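You operate a simulated robot arm through the tools that you are given. There is no shell and no other tool. Be economical: measure what you need, move in short steps, check, and stop when the job is done.

Carry out the task below with a simulated robot arm. There is one attempt and no reset: what you move stays moved.

## Task
Unwrap small bobbin L207 and stand it back on the bobbin squares.
Fine: latch the film roll and swing the roller arm ON, wind all film back with the knob; arm OFF before lifting; leave the other bobbins.
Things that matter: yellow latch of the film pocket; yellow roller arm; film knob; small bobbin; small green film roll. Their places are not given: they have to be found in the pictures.

It is judged by the outcome, as a careful person would: the job done as asked, and still so three seconds after it is handed in. It fails if anything else is knocked over, pushed out of place, dropped, spilled or broken.

## Robot
A 7-joint arm with a two-finger parallel gripper, fixed in place. Base frame: the origin is at the foot of the arm, x ahead of it, y to its left, z up; the work surface is at about z = 0.706. Readings come in m, rad, newtons and seconds.
With the tool pointing down near the work surface it reaches from about 0.28 to 0.68 m from the base axis. Its first joint turns from -1.152 to 1.152 rad. Payload 1.57 kg.
The tool frame sits at the grasp point between the pads (the TCP): z along the fingers, y along the line on which they close. The tips reach 0.03 m beyond it. The gripper opens to 0.11 m. The fingers are 0.024 m wide and 0.012 m thick; the gripper's body (0.048 by 0.112 m) begins 0.078 m behind the TCP.
Orientation is told as [roll, pitch, yaw] about the base's x, y, z axes, in that order, counted from this pose: with the fingers straight down and closing along the base's y, the tool's x points along the base's -x, its y along +y and its z along -z.

## Interface
- The arm moves only by the tool nudge_tool. Its argument "increments" is one flat list of numbers, 6 for each row, row after row: the shift along the tool's x, y, z in m, then the turn, a rotation vector about the tool's x, y, z in rad. In form: [x, y, z, rx, ry, rz, x, y, z, rx, ry, rz, ...]. A call has 1 to 12 rows; each row shifts and turns the commanded pose from where the row before left it, along the tool's axes as they then stand. "fingers" is the opening in per cent of the stroke, from 0 (shut) to 100 (fully open), set as the call begins (left out, the last holds). A row lasts 0.2 s, in which the tool goes at most 0.05 m and 0.15 rad; a call with a longer step from one row to the next is refused whole, and so is a gripper value outside its range. Where a pose cannot be reached the arm comes as near as it can. A force on the tool above 40 N (or 10 N above the force at the start of the call, whichever is more), or a blocked arm, ends the call early, and 0.2 s more pass. Each finger travels about 0.108 m/s and halts on what it meets, pressing with about 36 N; the grip force reading is that of the motor and also rises with nothing between the fingers. The clock runs only during rows and for 0.2 s after the last one: add rows that do not move to give the fingers time. It gives the time, the measured TCP pose, the force on the tool (base axes), the opening and the grip force at its end, in the units of the frame above (readings bear some noise).
- Cameras (640 x 400 px; columns grow to the right, rows downward): "scene" is fixed at [0.1799, -0.4005, 1.3813]; the picture's right is [0.74, -0.67, 0.00], its down [-0.46, -0.51, -0.72] and it looks along [0.48, 0.54, -0.69] (base axes); focal length 339 px, centre (320, 200). "wrist" rides on the gripper at [-0.036, 0, -0.08] in the tool frame; the picture's right is [0.00, -1.00, 0.00], its down [0.97, 0.00, -0.24] and it looks along [0.24, 0.00, 0.97] (tool axes); focal length 218 px, centre (320, 200).
- snapshot(camera): a new picture of that camera. It takes no simulated time.
- probe_pixels(camera, pixels): for up to 12 pixels [column, row] of the newest picture of that camera ("zoom" is the newest enlarged one), the place [x, y, z] in the base frame of the surface seen there, good to about 0.002 m, but the place of the scene camera against the robot may be out by one fixed shift of up to 0.025 m in any direction. It takes no simulated time.
- inspect(camera, box): a new picture of the part [left, top, right, bottom] of that camera's present view, enlarged. It takes no simulated time.
- close_job(): hands the job in; it is judged then, once.

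Work in short steps. Measure before you move; look again where a grasp or a placing could have gone wrong, and mend it. You have 80 turns and 38 pictures in all, those below and enlarged ones among them. Open the gripper and draw the arm clear of the work before you hand the job in, unless the task says otherwise; then end with one line.

The tools are called after "Request:" as name(argument=value, ...) on one line, values as JSON. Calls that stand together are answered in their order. nudge_tool: Moves the arm, as the interface text tells. Its arguments: {"type":"object","properties":{"increments":{"type":"array","items":{"type":"number"}},"fingers":{"type":"number"}},"required":["increments"]} The other tools are called the same way: snapshot (camera) takes a picture; probe_pixels (camera, pixels) gives the place of the surface under pixels of a picture; inspect (camera, box) takes an enlarged picture of a part of a camera's view; close_job () hands the job in.

At the start:

```text
time_s: 0.0
tcp_pos: [0.4193, 0.0024, 1.1289]
tool_rot: [0.001, -0.001, 0.0]
contact_force: [-0.6, -0.6, 0.1]
grip_width: 0.1099
finger_force: 0.0
```

scene: 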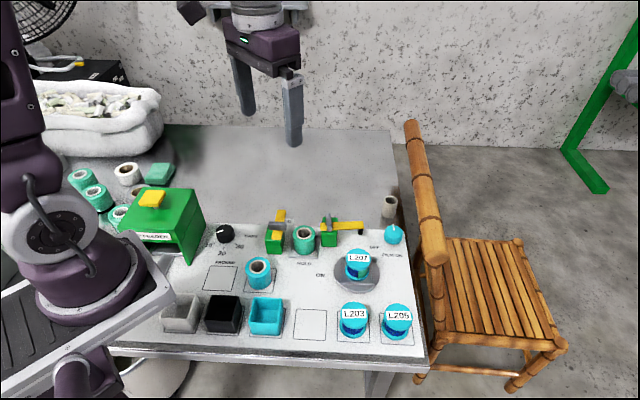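
wrist: 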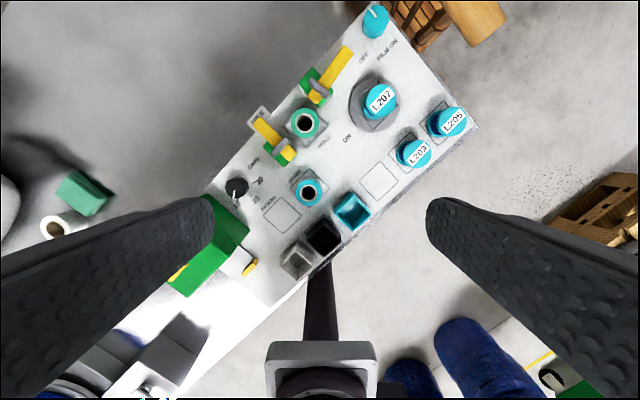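

The board with the latch, roller arm, knob and L207 on a turntable is seen around scene (210-410, 190-345). I enlarge it from both cameras.

Request:
inspect(camera="scene", box=[200, 180, 424, 320])

Request:
inspect(camera="wrist", box=[220, 0, 476, 160])

```text
2.86 times, centred on (312, 250) of scene
```

zoom: 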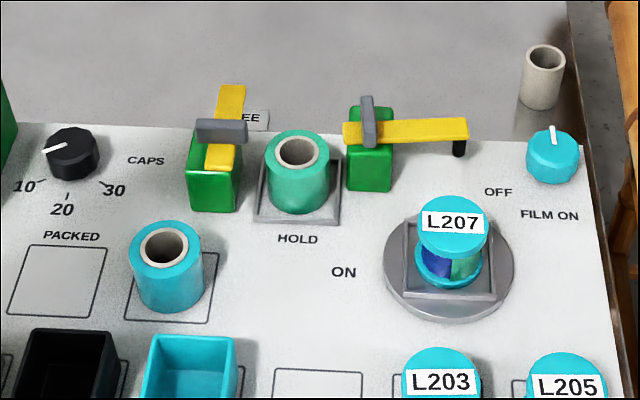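

```text
2.50 times, centred on (348, 80) of wrist
```

zoom: 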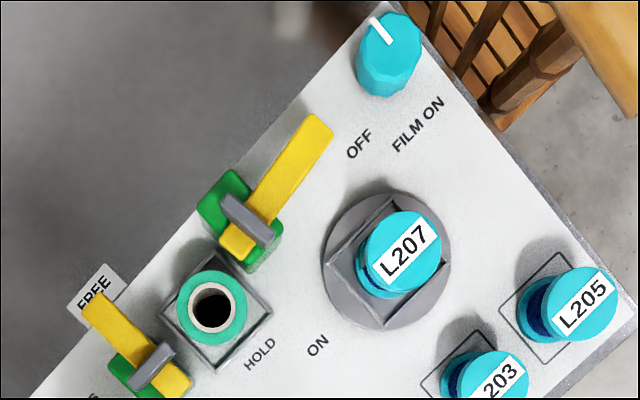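

I measure key features with the wrist zoom (which should have no shift): knob, levers, posts, roll, L207, labels.

Request:
probe_pixels(camera="zoom", pixels=[[382, 32], [318, 130], [235, 245], [243, 208], [98, 306], [180, 380], [150, 365], [190, 310], [403, 235], [360, 145], [318, 345], [430, 110]])

Request:
probe_pixels(camera="scene", pixels=[[393, 232], [360, 225], [323, 230], [280, 213], [277, 237], [304, 230], [358, 257], [310, 326], [353, 308], [397, 309], [258, 264], [390, 205]])

```text
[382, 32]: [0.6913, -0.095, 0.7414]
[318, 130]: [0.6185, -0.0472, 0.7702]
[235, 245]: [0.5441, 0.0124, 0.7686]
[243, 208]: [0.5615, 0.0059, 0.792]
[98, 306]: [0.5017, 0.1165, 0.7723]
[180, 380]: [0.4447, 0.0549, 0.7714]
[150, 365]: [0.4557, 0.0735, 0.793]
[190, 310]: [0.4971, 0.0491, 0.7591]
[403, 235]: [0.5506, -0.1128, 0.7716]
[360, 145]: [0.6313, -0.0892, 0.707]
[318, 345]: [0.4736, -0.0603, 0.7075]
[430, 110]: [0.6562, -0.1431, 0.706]
```

```text
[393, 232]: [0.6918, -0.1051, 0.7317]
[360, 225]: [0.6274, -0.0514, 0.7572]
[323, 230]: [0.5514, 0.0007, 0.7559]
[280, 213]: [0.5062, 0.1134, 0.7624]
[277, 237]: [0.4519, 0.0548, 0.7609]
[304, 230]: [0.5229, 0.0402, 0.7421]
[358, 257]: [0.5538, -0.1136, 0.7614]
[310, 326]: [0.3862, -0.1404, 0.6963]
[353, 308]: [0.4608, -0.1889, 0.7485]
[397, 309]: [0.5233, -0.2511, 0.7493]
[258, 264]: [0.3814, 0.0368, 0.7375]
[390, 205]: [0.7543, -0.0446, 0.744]
```

The wrist readings look consistent, and the scene readings are about 1 cm low. I move over the board at z about 0.95 for a closer look at the levers and knob.

Request:
nudge_tool(increments=[-0.028, 0.005, 0.036, 0, 0, 0, -0.028, 0.005, 0.036, 0, 0, 0, -0.028, 0.005, 0.036, 0, 0, 0, -0.028, 0, 0.036, 0, 0, 0, -0.028, 0, 0.036, 0, 0, 0])

Request:
snapshot(camera="wrist")

```text
time_s: 1.2
tcp_pos: [0.5601, 0.0182, 0.9491]
tool_rot: [0.0, 0.001, 0.0]
contact_force: [-0.2, 0.0, 0.1]
grip_width: 0.11
finger_force: 0.0
```

```text
33 pictures are left
```

wrist: 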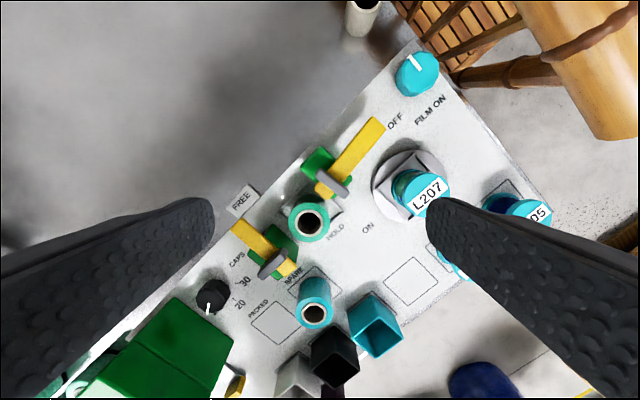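

Enlarging the lever area (220-480, 40-290).

Request:
inspect(camera="wrist", box=[216, 100, 456, 290])

Request:
inspect(camera="scene", box=[250, 195, 410, 295])

```text
2.11 times, centred on (336, 195) of wrist
```

zoom: 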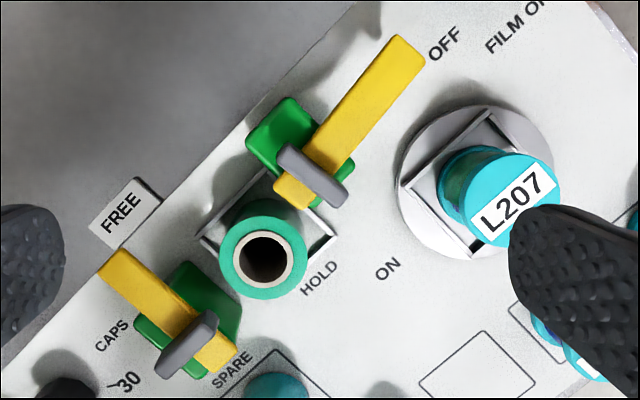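

```text
4.00 times, centred on (330, 245) of scene
```

zoom: 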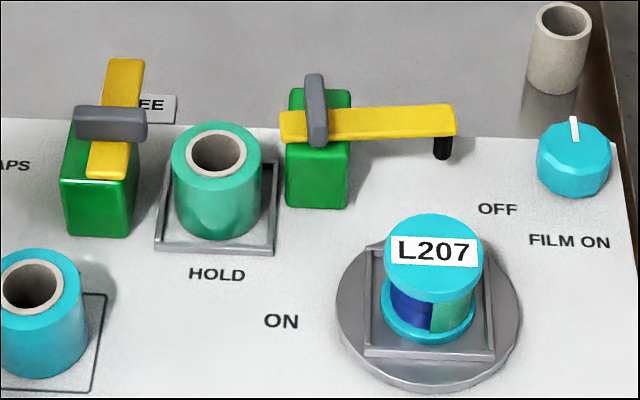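

The crossbar handles sit over the bar pivots; I probe their ends, the bar ends, the knob, and nearby tall things (chair, green box).

Request:
probe_pixels(camera="wrist", pixels=[[273, 264], [264, 271], [283, 255], [239, 226], [288, 271], [332, 184], [321, 174], [343, 194], [377, 125], [322, 191], [298, 221], [417, 70]])

Request:
probe_pixels(camera="scene", pixels=[[410, 122], [425, 190], [437, 255], [175, 200], [150, 197], [205, 240], [389, 195], [277, 230], [275, 245], [394, 228], [393, 243], [320, 223]])

```text
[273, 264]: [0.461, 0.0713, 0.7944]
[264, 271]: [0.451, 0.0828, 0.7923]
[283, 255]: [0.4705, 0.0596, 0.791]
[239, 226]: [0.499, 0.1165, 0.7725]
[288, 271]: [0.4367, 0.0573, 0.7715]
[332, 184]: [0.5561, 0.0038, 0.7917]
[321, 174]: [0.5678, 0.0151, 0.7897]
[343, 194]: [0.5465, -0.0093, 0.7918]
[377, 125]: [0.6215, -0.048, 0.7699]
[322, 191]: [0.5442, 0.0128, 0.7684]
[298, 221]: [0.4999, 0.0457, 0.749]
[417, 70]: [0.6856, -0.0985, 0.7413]
```

```text
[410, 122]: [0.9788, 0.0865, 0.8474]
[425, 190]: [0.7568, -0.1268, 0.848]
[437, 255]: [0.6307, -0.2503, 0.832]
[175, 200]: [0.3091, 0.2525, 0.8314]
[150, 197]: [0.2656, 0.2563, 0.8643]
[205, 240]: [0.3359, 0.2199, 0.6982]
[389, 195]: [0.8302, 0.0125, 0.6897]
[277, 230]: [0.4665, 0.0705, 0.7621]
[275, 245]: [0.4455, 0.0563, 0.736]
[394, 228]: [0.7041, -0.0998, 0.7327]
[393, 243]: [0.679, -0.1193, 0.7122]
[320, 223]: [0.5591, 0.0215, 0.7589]
```

Latch pivot ≈ (0.461, 0.071), handle top 0.793; its bar points to FREE along about 48°. I go above it and yaw the tool so that the fingers close along the bar, across the thin grey handle.

Request:
nudge_tool(increments=[0.033, 0.0178, 0.03, 0, 0, 0, 0.033, 0.0178, 0.03, 0, 0, 0, 0.033, 0.0177, 0.029, 0, 0, 0, 0, 0, 0, 0, 0, 0.1466, 0, 0, 0, 0, 0, 0.1466, 0, 0, 0, 0, 0, 0.1466, 0, 0, 0, 0, 0, 0.1466, 0, 0, 0, 0, 0, 0.1466], fingers=45)

Request:
snapshot(camera="wrist")

```text
time_s: 3.0
tcp_pos: [0.4598, 0.0699, 0.8607]
tool_rot: [-0.001, 0.001, -0.735]
contact_force: [-0.1, -0.4, 1.0]
grip_width: 0.0495
finger_force: 0.2
```

```text
30 pictures are left
```

wrist: 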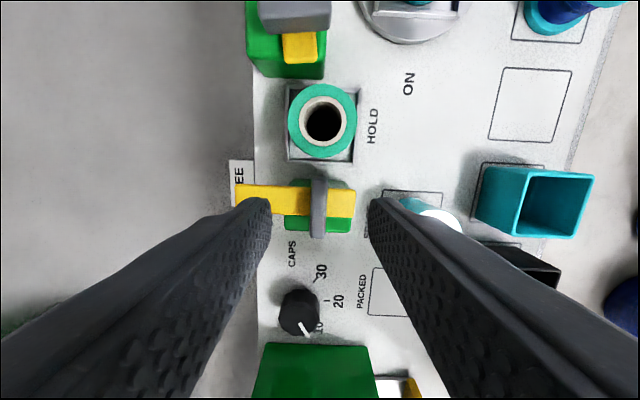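

The fingers straddle the handle (318, 207) neatly. I probe it to confirm the pivot and the bar edges.

Request:
probe_pixels(camera="wrist", pixels=[[318, 183], [318, 207], [318, 232], [240, 190], [240, 205], [352, 190], [352, 214], [288, 222], [350, 225], [323, 92], [310, 17], [300, 50]])

```text
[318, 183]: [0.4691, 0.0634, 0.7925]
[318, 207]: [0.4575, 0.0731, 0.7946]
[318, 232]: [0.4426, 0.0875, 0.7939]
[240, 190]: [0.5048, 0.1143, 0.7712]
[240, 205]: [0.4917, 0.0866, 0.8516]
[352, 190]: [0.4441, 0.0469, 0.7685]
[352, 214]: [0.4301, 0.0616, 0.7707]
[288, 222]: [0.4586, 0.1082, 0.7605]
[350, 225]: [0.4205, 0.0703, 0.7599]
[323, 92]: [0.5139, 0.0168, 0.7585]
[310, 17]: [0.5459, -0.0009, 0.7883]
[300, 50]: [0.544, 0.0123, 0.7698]
```

Pivot refined to (0.457, 0.074). I shift 5 mm, descend to TCP z 0.806 (tips at 0.776, just above the bar at 0.772), then close.

Request:
nudge_tool(increments=[0.0052, 0.0011, 0.02, 0, 0, 0, 0, 0, 0.02, 0, 0, 0, 0, 0, 0.0147, 0, 0, 0])

Request:
nudge_tool(increments=[0, 0, 0, 0, 0, 0, 0, 0, 0, 0, 0, 0, 0, 0, 0, 0, 0, 0], fingers=0)

```text
time_s: 3.8
tcp_pos: [0.4586, 0.0746, 0.8026]
tool_rot: [0.0, 0.001, -0.733]
contact_force: [0.2, 0.1, 0.3]
grip_width: 0.0495
finger_force: 0.0
```

```text
time_s: 4.6
tcp_pos: [0.457, 0.073, 0.8034]
tool_rot: [-0.002, 0.001, -0.737]
contact_force: [-6.2, -11.9, -2.0]
grip_width: 0.0124
finger_force: 29.6
```

Gripped at 12.4 mm width. I twist clockwise (toward the roll) by a first 25° and check.

Request:
nudge_tool(increments=[0, -0.001, 0, 0, 0, 0.11, 0, 0, 0, 0, 0, 0.11, 0, 0, 0, 0, 0, 0.11, 0, 0, 0, 0, 0, 0.11])

Request:
inspect(camera="scene", box=[220, 170, 412, 290])

```text
time_s: 5.6
tcp_pos: [0.456, 0.0729, 0.8035]
tool_rot: [-0.003, 0.001, -1.174]
contact_force: [-6.6, -17.9, -20.3]
grip_width: 0.0118
finger_force: 29.4
```

```text
3.33 times, centred on (316, 230) of scene
```

zoom: 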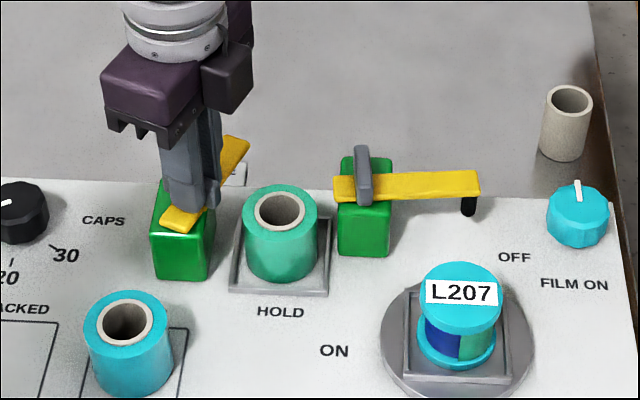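

The bar swings correctly. Continuing about 65° more to HOLD.

Request:
nudge_tool(increments=[0, 0, 0.001, 0, 0, 0.12, 0, 0, 0, 0, 0, 0.12, 0, 0, 0, 0, 0, 0.12, 0, 0, 0, 0, 0, 0.12, 0, 0, 0, 0, 0, 0.12, 0, 0, 0, 0, 0, 0.12, 0, 0, 0, 0, 0, 0.12, 0, 0, 0, 0, 0, 0.12, 0, 0, 0, 0, 0, 0.12])

Request:
inspect(camera="scene", box=[220, 170, 412, 290])

```text
time_s: 7.6
tcp_pos: [0.4536, 0.0742, 0.8036]
tool_rot: [-0.006, -0.003, -2.254]
contact_force: [-36.8, -1.7, 1.7]
grip_width: 0.0119
finger_force: 28.8
```

```text
3.33 times, centred on (316, 230) of scene
```

zoom: 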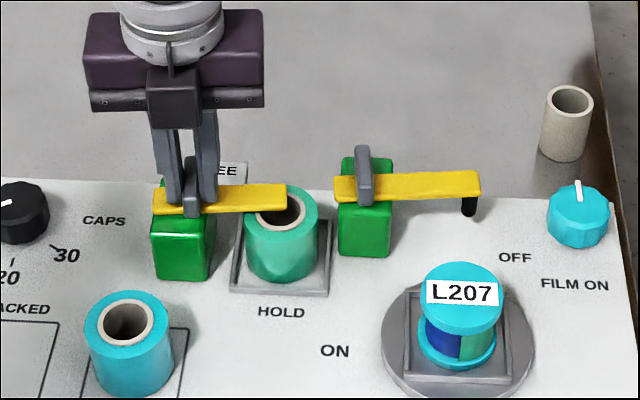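

Bar is over the roll; a side force of 37 N has built up, so I relieve it with a 2 mm shift and twist a touch further to reach the stop.

Request:
nudge_tool(increments=[-0.0013, -0.0016, 0, 0, 0, 0, 0, 0, 0, 0, 0, 0.05, 0, 0, 0, 0, 0, 0.05])

```text
time_s: 8.4
tcp_pos: [0.4525, 0.0752, 0.8035]
tool_rot: [-0.005, -0.001, -2.354]
contact_force: [-24.8, 10.7, -24.2]
grip_width: 0.0116
finger_force: 29.2
```

Turned about 92° in all. Open, rise and look.

Request:
nudge_tool(increments=[0, 0, 0, 0, 0, 0, 0, 0, 0, 0, 0, 0, 0, 0, -0.03, 0, 0, 0, 0, 0, -0.03, 0, 0, 0], fingers=40)

Request:
snapshot(camera="wrist")

```text
time_s: 9.4
tcp_pos: [0.4546, 0.0734, 0.8668]
tool_rot: [0.001, -0.003, -2.353]
contact_force: [0.3, -0.6, 0.5]
grip_width: 0.0439
finger_force: 0.0
```

```text
27 pictures are left
```

wrist: 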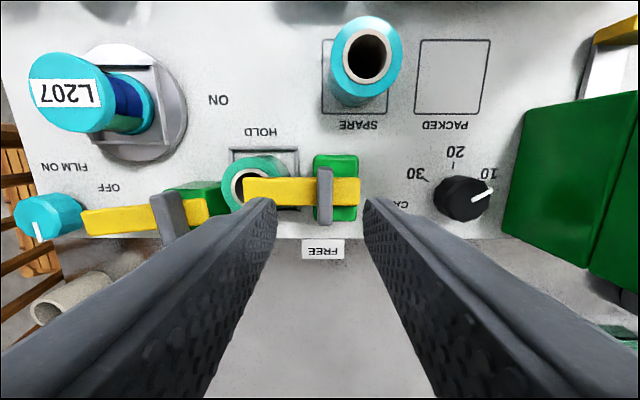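

The latch now bars the roll on the HOLD side, squarely. Next I unwind the wrist to yaw +0.84 (same closing line as needed for the roller arm's handle, leaving room for the 90° swing).

Request:
nudge_tool(increments=[0, 0, -0.03, 0, 0, -0.145, 0, 0, -0.03, 0, 0, -0.145, 0, 0, 0, 0, 0, -0.145, 0, 0, 0, 0, 0, -0.145, 0, 0, 0, 0, 0, -0.145, 0, 0, 0, 0, 0, -0.145, 0, 0, 0, 0, 0, -0.145, 0, 0, 0, 0, 0, -0.145, 0, 0, 0, 0, 0, -0.145, 0, 0, 0, 0, 0, -0.145, 0, 0, 0, 0, 0, -0.145, 0, 0, 0, 0, 0, -0.145])

Request:
nudge_tool(increments=[0, 0, 0, 0, 0, -0.145, 0, 0, 0, 0, 0, -0.145, 0, 0, 0, 0, 0, -0.145, 0, 0, 0, 0, 0, -0.145, 0, 0, 0, 0, 0, -0.145, 0, 0, 0, 0, 0, -0.145, 0, 0, 0, 0, 0, -0.145, 0, 0, 0, 0, 0, -0.145, 0, 0, 0, 0, 0, -0.145, 0, 0, 0, 0, 0, -0.148])

```text
time_s: 12.0
tcp_pos: [0.4545, 0.0738, 0.9236]
tool_rot: [0.0, -0.001, -0.609]
contact_force: [0.4, 0.0, 0.1]
grip_width: 0.0439
finger_force: 0.1
```

```text
time_s: 14.2
tcp_pos: [0.4545, 0.0739, 0.9255]
tool_rot: [0.001, 0.0, 0.843]
contact_force: [0.2, 0.3, 0.0]
grip_width: 0.044
finger_force: 0.0
```

Now over to the roller arm's handle at about (0.5565, 0.003).

Request:
nudge_tool(increments=[-0.005, -0.0411, 0.017, 0, 0, 0, -0.005, -0.0411, 0.017, 0, 0, 0, -0.005, -0.0412, 0.017, 0, 0, 0])

Request:
snapshot(camera="wrist")

```text
time_s: 15.0
tcp_pos: [0.5563, 0.006, 0.8731]
tool_rot: [0.0, 0.001, 0.842]
contact_force: [0.0, 0.3, -1.3]
grip_width: 0.0439
finger_force: 0.1
```

```text
26 pictures are left
```

wrist: 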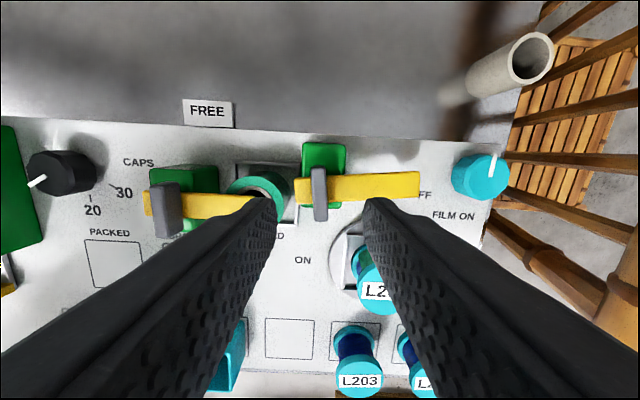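

Request:
probe_pixels(camera="wrist", pixels=[[318, 172], [319, 193], [320, 216], [298, 182], [298, 202], [417, 175], [417, 195], [306, 148], [343, 148], [375, 290], [492, 158], [483, 178]])

Request:
probe_pixels(camera="wrist", pixels=[[540, 100], [530, 240], [590, 290], [560, 205], [600, 230], [570, 115], [620, 100], [457, 172], [508, 180], [470, 192], [460, 215], [340, 200]])

```text
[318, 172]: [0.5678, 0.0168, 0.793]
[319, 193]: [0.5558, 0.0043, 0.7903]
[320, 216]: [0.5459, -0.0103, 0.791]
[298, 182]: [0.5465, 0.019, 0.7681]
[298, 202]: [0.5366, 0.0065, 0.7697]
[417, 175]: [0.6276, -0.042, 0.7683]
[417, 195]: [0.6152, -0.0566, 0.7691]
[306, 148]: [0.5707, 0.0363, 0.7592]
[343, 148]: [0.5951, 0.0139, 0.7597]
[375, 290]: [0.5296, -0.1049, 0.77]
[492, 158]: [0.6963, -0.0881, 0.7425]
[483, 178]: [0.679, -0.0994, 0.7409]
```

```text
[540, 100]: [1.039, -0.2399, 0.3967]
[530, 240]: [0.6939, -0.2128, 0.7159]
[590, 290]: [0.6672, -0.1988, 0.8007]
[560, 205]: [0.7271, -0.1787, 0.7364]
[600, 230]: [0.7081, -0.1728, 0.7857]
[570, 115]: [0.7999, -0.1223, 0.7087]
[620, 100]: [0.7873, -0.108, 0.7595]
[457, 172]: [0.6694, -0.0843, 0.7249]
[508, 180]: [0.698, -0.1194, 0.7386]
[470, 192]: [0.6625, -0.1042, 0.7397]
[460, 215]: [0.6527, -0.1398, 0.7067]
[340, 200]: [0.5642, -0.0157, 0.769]
```

Handle centre (0.5565, 0.0035), top 0.792. I descend onto it and close.

Request:
nudge_tool(increments=[0.0021, -0.0017, 0.023, 0, 0, 0, 0, 0, 0.023, 0, 0, 0, 0, 0, 0.022, 0, 0, 0])

Request:
nudge_tool(increments=[0, 0, 0, 0, 0, 0, 0, 0, 0, 0, 0, 0, 0, 0, 0, 0, 0, 0], fingers=0)

```text
time_s: 15.8
tcp_pos: [0.5564, 0.0007, 0.8024]
tool_rot: [0.001, 0.0, 0.841]
contact_force: [-0.2, 0.3, 0.4]
grip_width: 0.0441
finger_force: 0.0
```

```text
time_s: 16.6
tcp_pos: [0.5537, 0.0043, 0.803]
tool_rot: [0.003, 0.0, 0.84]
contact_force: [-17.0, 20.4, 3.6]
grip_width: 0.0121
finger_force: 29.5
```

Gripped at 12 mm; side load 26 N along tool +y, so I shift 4 mm that way, then start the clockwise swing toward ON.

Request:
nudge_tool(increments=[0, 0.004, 0, 0, 0, 0, 0, 0, 0, 0, 0, 0.11, 0, 0, 0, 0, 0, 0.11, 0, 0, 0, 0, 0, 0.11, 0, 0, 0, 0, 0, 0.11])

Request:
inspect(camera="scene", box=[220, 170, 412, 290])

```text
time_s: 17.8
tcp_pos: [0.5528, 0.003, 0.805]
tool_rot: [0.0, -0.003, 0.398]
contact_force: [10.9, 10.1, -22.7]
grip_width: 0.0119
finger_force: 29.3
```

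```text
3.33 times, centred on (316, 230) of scene
```

zoom: 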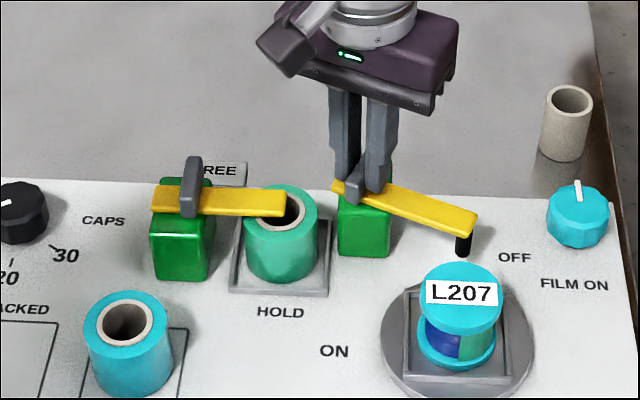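

The arm swings freely; continue to 90° in two steps.

Request:
nudge_tool(increments=[0, 0, -0.001, 0, 0, 0.11, 0, 0, 0, 0, 0, 0.11, 0, 0, 0, 0, 0, 0.11, 0, 0, 0, 0, 0, 0.11])

Request:
nudge_tool(increments=[0, 0, 0, 0, 0, 0.11, 0, 0, 0, 0, 0, 0.11, 0, 0, 0, 0, 0, 0.11, 0, 0, 0, 0, 0, 0.11, 0, 0, 0, 0, 0, 0.11, 0, 0, 0, 0, 0, 0.11])

Request:
inspect(camera="scene", box=[220, 170, 412, 290])

```text
time_s: 18.8
tcp_pos: [0.554, 0.0045, 0.8066]
tool_rot: [0.0, -0.001, -0.04]
contact_force: [11.7, 17.5, -12.6]
grip_width: 0.0118
finger_force: 29.2
```

```text
time_s: 20.2
tcp_pos: [0.5538, 0.0038, 0.8069]
tool_rot: [-0.001, 0.002, -0.697]
contact_force: [-7.7, 19.6, 0.0]
grip_width: 0.0275
finger_force: 38.5
```

```text
3.33 times, centred on (316, 230) of scene
```

zoom: 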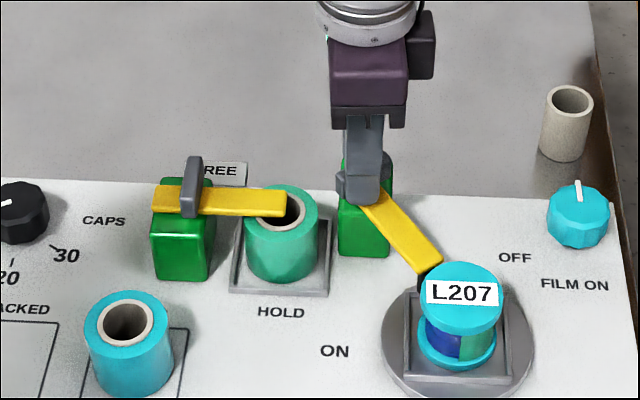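

The fingers slipped on the handle (27 mm): the arm stopped with its roller at the bobbin. I open, rise and look closely.

Request:
nudge_tool(increments=[0, 0, 0, 0, 0, -0.1, 0, 0, 0, 0, 0, -0.1, 0, 0, 0, 0, 0, 0, 0, 0, -0.03, 0, 0, 0, 0, 0, -0.04, 0, 0, 0, 0, 0, -0.04, 0, 0, 0], fingers=60)

Request:
snapshot(camera="wrist")

Request:
inspect(camera="scene", box=[310, 200, 406, 290])

```text
time_s: 21.6
tcp_pos: [0.5508, 0.0026, 0.9151]
tool_rot: [0.0, 0.0, -0.499]
contact_force: [1.0, 0.0, 0.3]
grip_width: 0.0661
finger_force: 0.0
```

```text
23 pictures are left
```

wrist: 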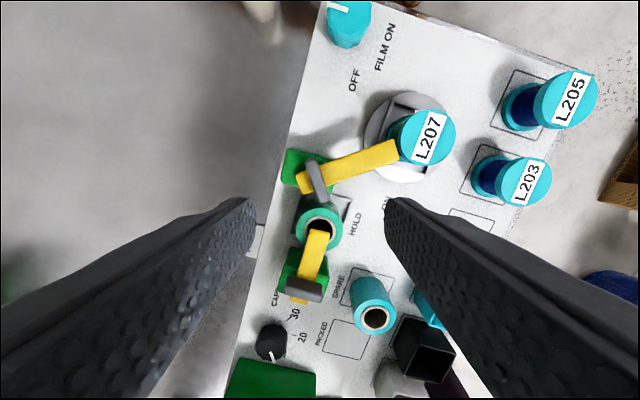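

```text
4.44 times, centred on (358, 245) of scene
```

zoom: 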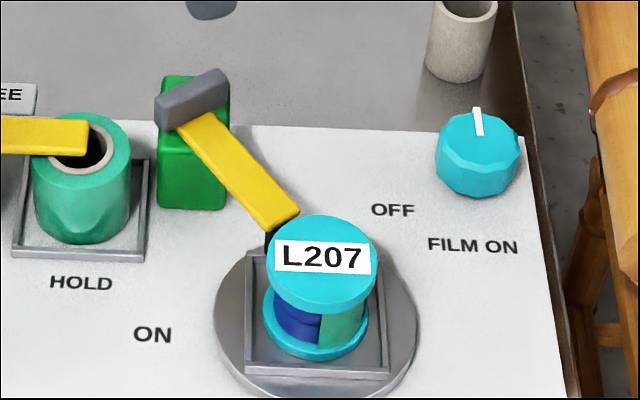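

I probe the bar's tip, handle and bobbin to get the arm angle and check L207 has not shifted.

Request:
probe_pixels(camera="wrist", pixels=[[394, 145], [397, 160], [300, 178], [304, 190], [309, 165], [325, 198], [408, 137], [440, 118], [430, 137], [413, 120], [340, 8], [360, 12]])

Request:
inspect(camera="wrist", box=[320, 80, 480, 200])

```text
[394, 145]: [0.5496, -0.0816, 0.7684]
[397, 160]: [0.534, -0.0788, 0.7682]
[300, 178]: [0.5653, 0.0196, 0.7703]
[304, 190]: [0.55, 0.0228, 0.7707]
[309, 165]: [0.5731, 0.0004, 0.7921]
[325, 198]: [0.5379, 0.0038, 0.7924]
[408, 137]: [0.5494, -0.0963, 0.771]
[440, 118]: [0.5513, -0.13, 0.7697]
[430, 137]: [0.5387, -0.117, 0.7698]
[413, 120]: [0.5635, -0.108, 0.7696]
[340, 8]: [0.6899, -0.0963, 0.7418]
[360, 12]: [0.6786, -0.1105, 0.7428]
```

```text
3.33 times, centred on (400, 140) of wrist
```

zoom: 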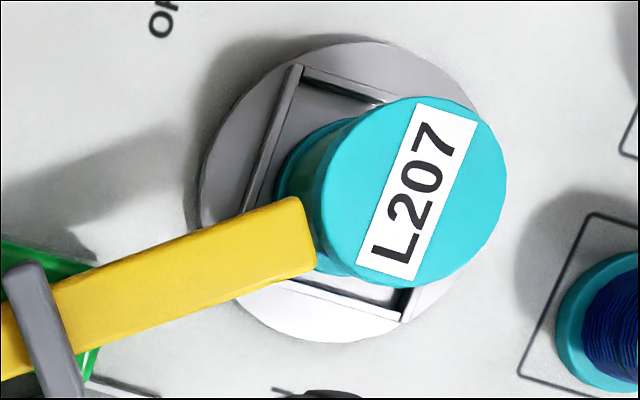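

The arm now lies at −99°, in line with L207's centre (−98°), with its roller at the film: it stopped there by itself, so ON. L207 hasn't moved. I go above the knob (≈0.682, −0.103) with the gripper's long side parallel to the chair rail.

Request:
nudge_tool(increments=[-0.0414, -0.0075, 0, 0, 0, 0, -0.0414, -0.0075, 0, 0, 0, 0, -0.0414, -0.0075, 0, 0, 0, 0, -0.0414, -0.0075, 0, 0, 0, 0, 0, 0, 0, 0, 0, 0.117, 0, 0, 0, 0, 0, 0.117])

Request:
snapshot(camera="wrist")

```text
time_s: 23.0
tcp_pos: [0.684, -0.1017, 0.9164]
tool_rot: [-0.003, -0.001, -0.737]
contact_force: [-1.2, 0.0, -0.8]
grip_width: 0.0661
finger_force: 0.0
```

```text
20 pictures are left
```

wrist: 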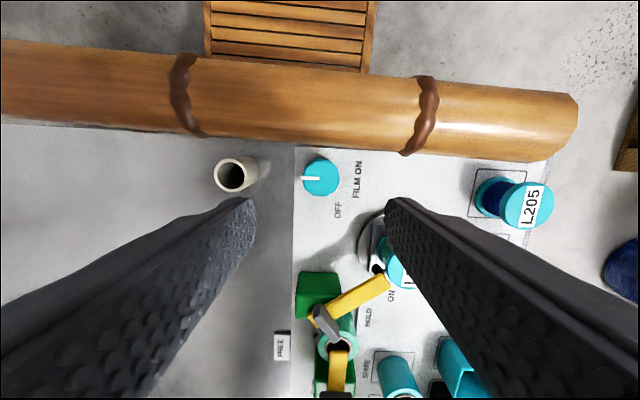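

Rail and knob both visible; I probe the rail's near edge and crest, and the knob top.

Request:
probe_pixels(camera="wrist", pixels=[[322, 140], [322, 120], [322, 100], [322, 75], [250, 135], [390, 148], [321, 178], [304, 178], [338, 178], [321, 160], [321, 190], [232, 165]])

Request:
inspect(camera="wrist", box=[280, 140, 408, 220])

```text
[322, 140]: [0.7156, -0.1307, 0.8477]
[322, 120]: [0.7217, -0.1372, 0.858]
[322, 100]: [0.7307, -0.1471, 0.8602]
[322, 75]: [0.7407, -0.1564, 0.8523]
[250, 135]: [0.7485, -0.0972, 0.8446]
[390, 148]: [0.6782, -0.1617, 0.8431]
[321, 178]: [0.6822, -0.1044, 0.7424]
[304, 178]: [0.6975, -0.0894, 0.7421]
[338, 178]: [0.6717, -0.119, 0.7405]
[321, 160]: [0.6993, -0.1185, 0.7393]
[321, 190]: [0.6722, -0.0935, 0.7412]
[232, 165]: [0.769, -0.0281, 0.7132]
```

```text
5.00 times, centred on (344, 180) of wrist
```

zoom: 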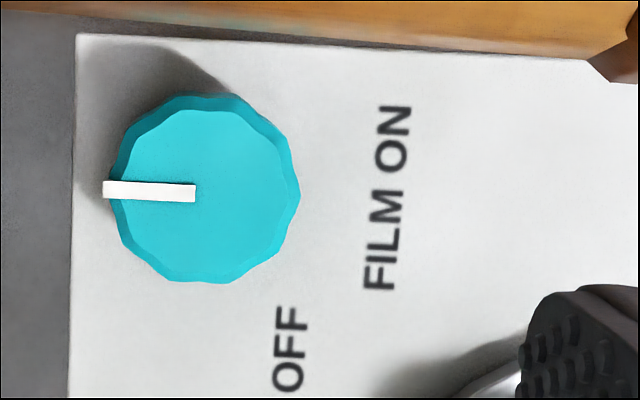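

Knob centre (0.684, −0.105), radius ~0.018; rail's near side is ~35 mm away at gripper-body height. I tilt the tool 24° away from the rail (body toward the board) and go down part way.

Request:
nudge_tool(increments=[0.006, -0.0024, 0, 0, 0, 0, 0, 0, 0, 0, -0.14, 0, 0, 0, 0, 0, -0.14, 0, 0, 0, 0, 0, -0.14, 0, 0.0169, 0, 0.0379, 0, 0, 0, 0.0169, 0, 0.0379, 0, 0, 0, 0.0139, 0, 0.0312, 0, 0, 0])

Request:
snapshot(camera="wrist")

```text
time_s: 24.6
tcp_pos: [0.679, -0.1024, 0.8004]
tool_rot: [0.0, -0.421, -0.733]
contact_force: [0.2, 0.1, -0.1]
grip_width: 0.0664
finger_force: 0.0
```

```text
18 pictures are left
```

wrist: 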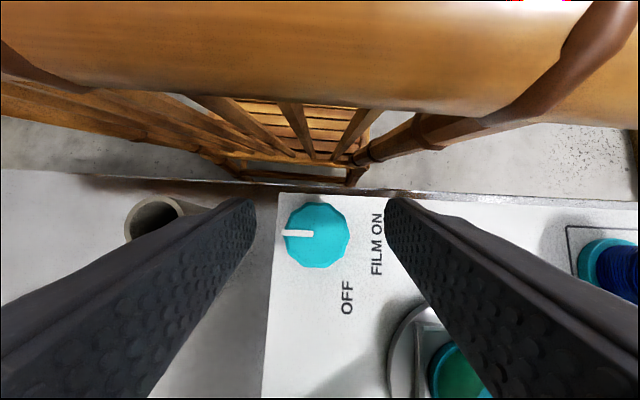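

Request:
probe_pixels(camera="wrist", pixels=[[317, 233], [290, 233], [347, 233], [317, 207], [317, 262], [320, 105]])

```text
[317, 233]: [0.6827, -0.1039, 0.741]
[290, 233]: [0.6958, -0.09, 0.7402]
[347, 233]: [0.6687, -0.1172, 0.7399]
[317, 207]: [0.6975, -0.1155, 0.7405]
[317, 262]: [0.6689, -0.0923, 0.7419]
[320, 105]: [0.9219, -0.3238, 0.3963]
```

Knob centre (0.683, −0.104). I correct by ~3 mm and go down to TCP z 0.75.

Request:
nudge_tool(increments=[0.0027, 0.0015, -0.0012, 0, 0, 0, 0.0103, 0, 0.023, 0, 0, 0, 0.0103, 0, 0.023, 0, 0, 0])

Request:
nudge_tool(increments=[0, 0, 0, 0, 0, 0, 0, 0, 0, 0, 0, 0, 0, 0, 0, 0, 0, 0], fingers=0)

```text
time_s: 25.4
tcp_pos: [0.6774, -0.0979, 0.7492]
tool_rot: [0.0, -0.419, -0.732]
contact_force: [-0.2, 0.0, 0.2]
grip_width: 0.066
finger_force: 0.1
```

```text
time_s: 26.2
tcp_pos: [0.6764, -0.098, 0.7486]
tool_rot: [0.001, -0.42, -0.733]
contact_force: [-0.6, -2.8, -4.0]
grip_width: 0.0439
finger_force: 44.8
```

Gripped cleanly at 44 mm. I test-turn clockwise 0.6 rad about the knob's vertical axis and look at the bobbin.

Request:
nudge_tool(increments=[0, 0.001, 0, 0.049, 0, 0.1096, 0, 0.001, 0, 0.049, 0, 0.1096, 0, 0.001, 0, 0.049, 0, 0.1096, 0, 0.001, 0, 0.049, 0, 0.1096, 0, 0.001, 0, 0.049, 0, 0.1096])

Request:
inspect(camera="scene", box=[250, 180, 426, 290])

```text
time_s: 27.4
tcp_pos: [0.6816, -0.0966, 0.7483]
tool_rot: [-0.001, -0.423, -1.335]
contact_force: [-4.8, -8.1, 9.7]
grip_width: 0.044
finger_force: 45.1
```

```text
3.64 times, centred on (338, 235) of scene
```

zoom: 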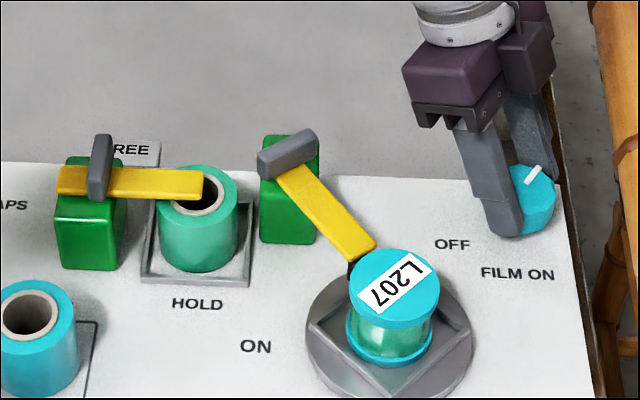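

The turntable turns (label swung ~140° with 34° of knob), so it is geared ~4:1. I open, swing back counter-clockwise 1.2 rad for a ratchet stroke.

Request:
nudge_tool(increments=[0, 0, 0, 0, 0, 0, 0, 0, 0, 0, 0, 0, 0, -0.001, 0, -0.049, 0, -0.1096, 0, -0.001, 0, -0.049, 0, -0.1096, 0, -0.001, 0, -0.049, 0, -0.1096, 0, -0.001, 0, -0.049, 0, -0.1096, 0, -0.001, 0, -0.049, 0, -0.1096, 0, -0.001, 0, -0.049, 0, -0.1096, 0, -0.001, 0, -0.049, 0, -0.1096, 0, -0.001, 0, -0.049, 0, -0.1096, 0, -0.001, 0, -0.049, 0, -0.1096, 0, -0.001, 0, -0.049, 0, -0.1096], fingers=55)

Request:
inspect(camera="scene", box=[250, 180, 426, 290])

```text
time_s: 30.0
tcp_pos: [0.6746, -0.1006, 0.7482]
tool_rot: [0.001, -0.42, -0.129]
contact_force: [0.1, -0.1, -0.1]
grip_width: 0.0607
finger_force: 0.1
```

```text
3.64 times, centred on (338, 235) of scene
```

zoom: 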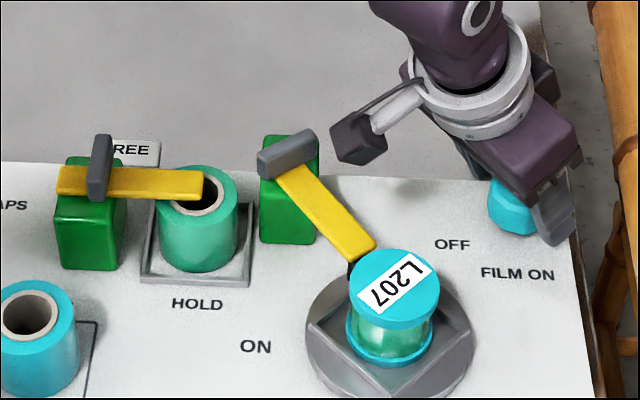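

The turntable stayed put. Next stroke: close and turn 1.2 rad clockwise.

Request:
nudge_tool(increments=[0, 0, 0, 0, 0, 0, 0, 0, 0, 0, 0, 0, 0, 0.001, 0, 0.049, 0, 0.1096, 0, 0.001, 0, 0.049, 0, 0.1096, 0, 0.001, 0, 0.049, 0, 0.1096, 0, 0.001, 0, 0.049, 0, 0.1096, 0, 0.001, 0, 0.049, 0, 0.1096, 0, 0.001, 0, 0.049, 0, 0.1096, 0, 0.001, 0, 0.049, 0, 0.1096, 0, 0.001, 0, 0.049, 0, 0.1096, 0, 0.001, 0, 0.049, 0, 0.1096, 0, 0.001, 0, 0.049, 0, 0.1096], fingers=0)

Request:
inspect(camera="scene", box=[250, 180, 426, 290])

```text
time_s: 32.6
tcp_pos: [0.6798, -0.0952, 0.7484]
tool_rot: [-0.002, -0.422, -1.334]
contact_force: [1.3, -5.6, -0.6]
grip_width: 0.0444
finger_force: 44.9
```

```text
3.64 times, centred on (338, 235) of scene
```

zoom: 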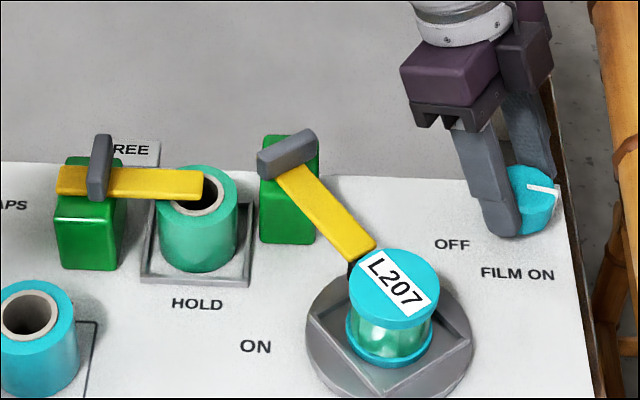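

Label turned to ~55° (ratio ≈ 4, clockwise). I zoom into the bobbin to judge whether green film is growing or shrinking.

Request:
inspect(camera="scene", box=[330, 240, 386, 290])

```text
8.00 times, centred on (358, 265) of scene
```

zoom: 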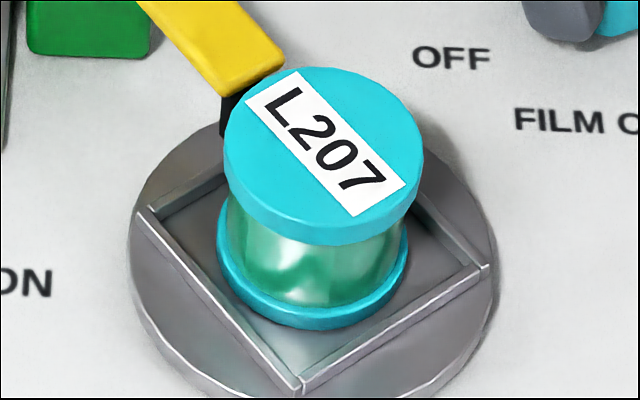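

The film now looks full and thick (at the start the blue core showed at front), so clockwise appears to put film ON. I turn back counter-clockwise and compare.

Request:
nudge_tool(increments=[0, -0.001, 0, -0.049, 0, -0.1096, 0, -0.001, 0, -0.049, 0, -0.1096, 0, -0.001, 0, -0.049, 0, -0.1096, 0, -0.001, 0, -0.049, 0, -0.1096, 0, -0.001, 0, -0.049, 0, -0.1096, 0, -0.001, 0, -0.049, 0, -0.1096, 0, -0.001, 0, -0.049, 0, -0.1096, 0, -0.001, 0, -0.049, 0, -0.1096, 0, -0.001, 0, -0.049, 0, -0.1096, 0, -0.001, 0, -0.049, 0, -0.1096])

Request:
nudge_tool(increments=[0, 0, 0, 0, 0, 0, 0, 0, 0, 0, 0, 0, 0, 0.001, 0, 0.049, 0, 0.1096, 0, 0.001, 0, 0.049, 0, 0.1096, 0, 0.001, 0, 0.049, 0, 0.1096, 0, 0.001, 0, 0.049, 0, 0.1096, 0, 0.001, 0, 0.049, 0, 0.1096, 0, 0.001, 0, 0.049, 0, 0.1096, 0, 0.001, 0, 0.049, 0, 0.1096, 0, 0.001, 0, 0.049, 0, 0.1096, 0, 0.001, 0, 0.049, 0, 0.1096, 0, 0.001, 0, 0.049, 0, 0.1096], fingers=55)

Request:
nudge_tool(increments=[0, 0, 0, 0, 0, 0, 0, 0, 0, 0, 0, 0, 0, -0.001, 0, -0.049, 0, -0.1096, 0, -0.001, 0, -0.049, 0, -0.1096, 0, -0.001, 0, -0.049, 0, -0.1096, 0, -0.001, 0, -0.049, 0, -0.1096, 0, -0.001, 0, -0.049, 0, -0.1096, 0, -0.001, 0, -0.049, 0, -0.1096, 0, -0.001, 0, -0.049, 0, -0.1096, 0, -0.001, 0, -0.049, 0, -0.1096, 0, -0.001, 0, -0.049, 0, -0.1096, 0, -0.001, 0, -0.049, 0, -0.1096], fingers=0)

Request:
inspect(camera="scene", box=[330, 240, 386, 290])

```text
time_s: 34.8
tcp_pos: [0.6734, -0.1011, 0.7483]
tool_rot: [0.0, -0.42, -0.13]
contact_force: [-4.3, -10.9, 4.3]
grip_width: 0.044
finger_force: 44.9
```

```text
time_s: 37.4
tcp_pos: [0.6788, -0.0929, 0.7491]
tool_rot: [0.001, -0.422, -1.335]
contact_force: [-0.5, 0.2, 0.0]
grip_width: 0.0603
finger_force: 0.0
```

```text
time_s: 40.0
tcp_pos: [0.6718, -0.1005, 0.7481]
tool_rot: [-0.001, -0.42, -0.131]
contact_force: [-7.1, -12.1, 16.0]
grip_width: 0.0444
finger_force: 44.8
```

```text
8.00 times, centred on (358, 265) of scene
```

zoom: 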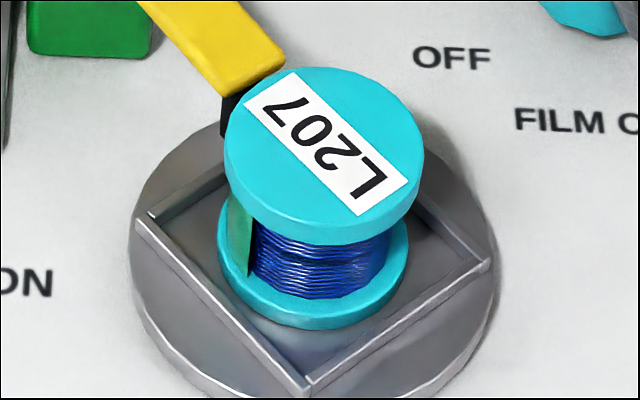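

Counter-clockwise bares the blue core: film is receding. Continue another ccw ratchet stroke and compare.

Request:
nudge_tool(increments=[0, 0, 0, 0, 0, 0, 0, 0, 0, 0, 0, 0, 0, 0.001, 0, 0.049, 0, 0.1096, 0, 0.001, 0, 0.049, 0, 0.1096, 0, 0.001, 0, 0.049, 0, 0.1096, 0, 0.001, 0, 0.049, 0, 0.1096, 0, 0.001, 0, 0.049, 0, 0.1096, 0, 0.001, 0, 0.049, 0, 0.1096, 0, 0.001, 0, 0.049, 0, 0.1096, 0, 0.001, 0, 0.049, 0, 0.1096, 0, 0.001, 0, 0.049, 0, 0.1096, 0, 0.001, 0, 0.049, 0, 0.1096], fingers=55)

Request:
nudge_tool(increments=[0, 0, 0, 0, 0, 0, 0, 0, 0, 0, 0, 0, 0, -0.001, 0, -0.049, 0, -0.1096, 0, -0.001, 0, -0.049, 0, -0.1096, 0, -0.001, 0, -0.049, 0, -0.1096, 0, -0.001, 0, -0.049, 0, -0.1096, 0, -0.001, 0, -0.049, 0, -0.1096, 0, -0.001, 0, -0.049, 0, -0.1096, 0, -0.001, 0, -0.049, 0, -0.1096, 0, -0.001, 0, -0.049, 0, -0.1096, 0, -0.001, 0, -0.049, 0, -0.1096, 0, -0.001, 0, -0.049, 0, -0.1096], fingers=0)

Request:
inspect(camera="scene", box=[330, 240, 386, 290])

```text
time_s: 42.6
tcp_pos: [0.6788, -0.0923, 0.7492]
tool_rot: [-0.001, -0.421, -1.335]
contact_force: [-0.1, 0.0, 0.3]
grip_width: 0.0607
finger_force: 0.1
```

```text
time_s: 44.0
tcp_pos: [0.675, -0.0949, 0.7477]
tool_rot: [0.002, -0.422, -0.85]
contact_force: [12.3, -3.8, -15.8]
grip_width: 0.0444
finger_force: 44.8
stopped in row 7: the force on the tool passed its limit (the readings are from after the stop); the commanded pose is now the measured one
```

```text
8.00 times, centred on (358, 265) of scene
```

zoom: 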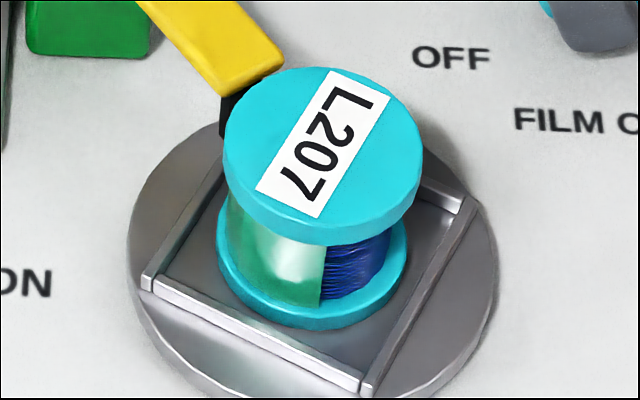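

Film edge analysis: green arc has shrunk to ~125° and recedes ~2° per knob degree, so ccw is right. The stop came from gripping ~4 mm off axis; I open, re-centre on the knob, swing back, then stroke again.

Request:
nudge_tool(increments=[0, 0, 0, 0, 0, 0, 0, 0, 0, 0, 0, 0, -0.0035, 0, 0.001, 0, 0, 0, 0, 0.001, 0, 0.049, 0, 0.1096, 0, 0.001, 0, 0.049, 0, 0.1096, 0, 0.001, 0, 0.049, 0, 0.1096, 0, 0.001, 0, 0.049, 0, 0.1096], fingers=55)

Request:
nudge_tool(increments=[0, 0, 0, 0, 0, 0, 0, 0, 0, 0, 0, 0, 0, -0.001, 0, -0.049, 0, -0.1096, 0, -0.001, 0, -0.049, 0, -0.1096, 0, -0.001, 0, -0.049, 0, -0.1096, 0, -0.001, 0, -0.049, 0, -0.1096, 0, -0.001, 0, -0.049, 0, -0.1096, 0, -0.001, 0, -0.049, 0, -0.1096, 0, -0.001, 0, -0.049, 0, -0.1096, 0, -0.001, 0, -0.049, 0, -0.1096, 0, -0.001, 0, -0.049, 0, -0.1096, 0, -0.001, 0, -0.049, 0, -0.1096], fingers=0)

Request:
inspect(camera="scene", box=[330, 240, 386, 290])

```text
time_s: 45.6
tcp_pos: [0.6809, -0.095, 0.7496]
tool_rot: [0.003, -0.42, -1.333]
contact_force: [-0.4, 0.1, 0.8]
grip_width: 0.0606
finger_force: 0.1
```

```text
time_s: 48.2
tcp_pos: [0.6746, -0.1012, 0.75]
tool_rot: [0.002, -0.424, -0.128]
contact_force: [6.9, 6.7, 5.5]
grip_width: 0.0447
finger_force: 45.7
```

```text
8.00 times, centred on (358, 265) of scene
```

zoom: 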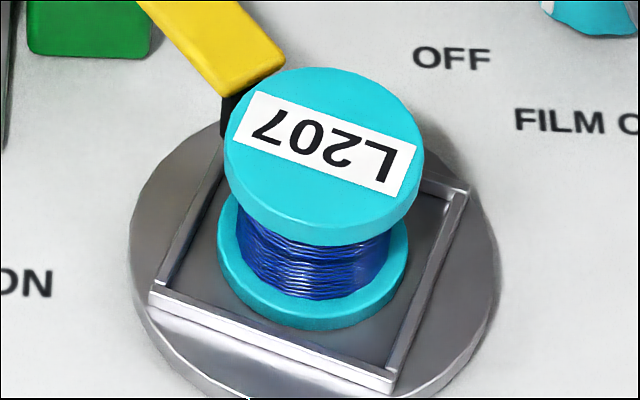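

All blue in front now. I do another ccw stroke to bring the far side round and confirm nothing green remains.

Request:
nudge_tool(increments=[0, 0, 0, 0, 0, 0, 0, 0, 0, 0, 0, 0, -0.001, 0.001, 0, 0.049, 0, 0.1096, 0, 0.001, 0, 0.049, 0, 0.1096, 0, 0.001, 0, 0.049, 0, 0.1096, 0, 0.001, 0, 0.049, 0, 0.1096, 0, 0.001, 0, 0.049, 0, 0.1096, 0, 0.001, 0, 0.049, 0, 0.1096, 0, 0.001, 0, 0.049, 0, 0.1096], fingers=55)

Request:
nudge_tool(increments=[0, 0, 0, 0, 0, 0, 0, 0, 0, 0, 0, 0, 0, -0.001, 0, -0.049, 0, -0.1096, 0, -0.001, 0, -0.049, 0, -0.1096, 0, -0.001, 0, -0.049, 0, -0.1096, 0, -0.001, 0, -0.049, 0, -0.1096, 0, -0.001, 0, -0.049, 0, -0.1096, 0, -0.001, 0, -0.049, 0, -0.1096, 0, -0.001, 0, -0.049, 0, -0.1096], fingers=0)

Request:
inspect(camera="scene", box=[330, 240, 386, 290])

```text
time_s: 50.2
tcp_pos: [0.6773, -0.0956, 0.7499]
tool_rot: [0.001, -0.421, -0.974]
contact_force: [-0.5, -0.3, -0.6]
grip_width: 0.0604
finger_force: 0.1
```

```text
time_s: 52.2
tcp_pos: [0.674, -0.1019, 0.7505]
tool_rot: [0.001, -0.424, -0.128]
contact_force: [10.5, -4.6, -8.8]
grip_width: 0.0445
finger_force: 45.0
```

```text
8.00 times, centred on (358, 265) of scene
```

zoom: 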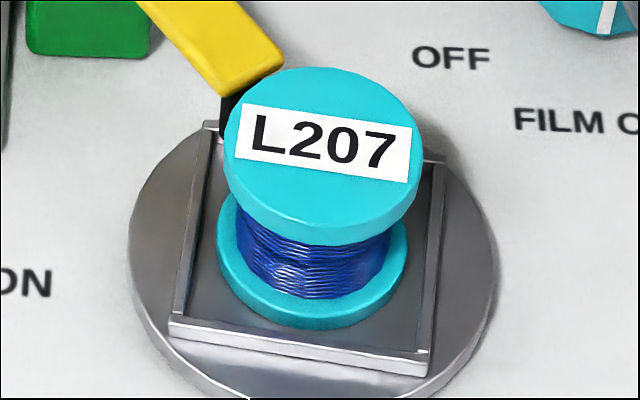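

The spool is bare blue all round: film fully wound back. I open, square the gripper to the rail, rise and untilt.

Request:
nudge_tool(increments=[0, 0, 0, 0, 0, 0, 0, 0, 0, 0, 0, 0, 0, 0.001, 0, 0.049, 0, 0.1096, 0, 0.001, 0, 0.049, 0, 0.1096, 0, 0.001, 0, 0.049, 0, 0.1096, 0, 0.001, 0, 0.049, 0, 0.1096, 0, 0.001, 0, 0.049, 0, 0.1096, -0.0163, 0, -0.0365, 0, 0, 0, -0.0163, 0, -0.0365, 0, 0, 0, -0.0163, 0, -0.0365, 0, 0, 0, -0.0163, 0, -0.0365, 0, 0, 0], fingers=55)

Request:
nudge_tool(increments=[0, 0, 0, 0, 0.14, 0, 0, 0, 0, 0, 0.14, 0, 0, 0, 0, 0, 0.14, 0, 0, 0, 0, 0, 0, -0.143, 0, 0, 0, 0, 0, -0.143, 0, 0, 0, 0, 0, -0.143, 0, 0, 0, 0, 0, -0.143])

```text
time_s: 54.6
tcp_pos: [0.6767, -0.0963, 0.9109]
tool_rot: [0.003, -0.423, -0.731]
contact_force: [0.3, 0.4, 1.2]
grip_width: 0.0605
finger_force: 0.0
```

```text
time_s: 56.2
tcp_pos: [0.6756, -0.096, 0.9092]
tool_rot: [0.001, -0.002, -0.158]
contact_force: [0.0, -0.3, -0.4]
grip_width: 0.0602
finger_force: 0.0
```

Now back to the roller arm's handle, centre (0.5555, 0.002), with the closing line along the bar.

Request:
nudge_tool(increments=[0.0335, 0.0196, 0.01, 0, 0, 0, 0.0335, 0.0196, 0.01, 0, 0, 0, 0.0335, 0.0196, 0.01, 0, 0, 0, 0.0335, 0.0196, 0.01, 0, 0, 0], fingers=40)

Request:
snapshot(camera="wrist")

```text
time_s: 57.2
tcp_pos: [0.5564, 0.0015, 0.8698]
tool_rot: [0.0, -0.004, -0.159]
contact_force: [0.4, -0.3, 0.6]
grip_width: 0.0439
finger_force: 0.0
```

```text
9 pictures are left
```

wrist: 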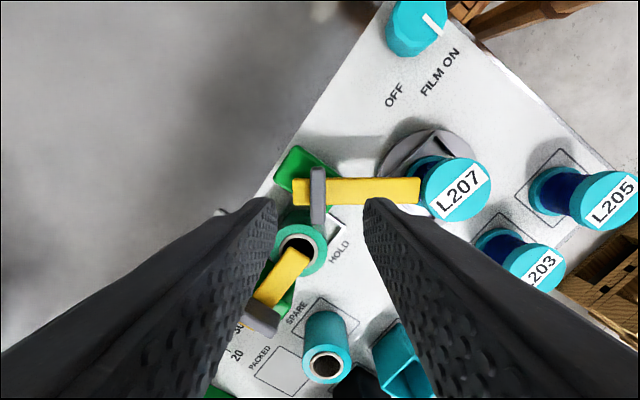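

Aligned with the handle at (318, 197). Descend, then close.

Request:
nudge_tool(increments=[0, 0, 0.022, 0, 0, 0, 0, 0, 0.022, 0, 0, 0, 0, 0, 0.021, 0, 0, 0])

Request:
nudge_tool(increments=[0, 0, 0, 0, 0, 0, 0, 0, 0, 0, 0, 0, 0, 0, 0, 0, 0, 0], fingers=0)

```text
time_s: 58.0
tcp_pos: [0.5558, 0.0002, 0.8041]
tool_rot: [0.001, -0.002, -0.158]
contact_force: [-0.2, 0.2, -0.5]
grip_width: 0.044
finger_force: 0.1
```

```text
time_s: 58.9
tcp_pos: [0.5571, 0.0031, 0.8033]
tool_rot: [0.002, -0.004, -0.156]
contact_force: [6.8, 29.9, -8.1]
grip_width: 0.0119
finger_force: 29.3
```

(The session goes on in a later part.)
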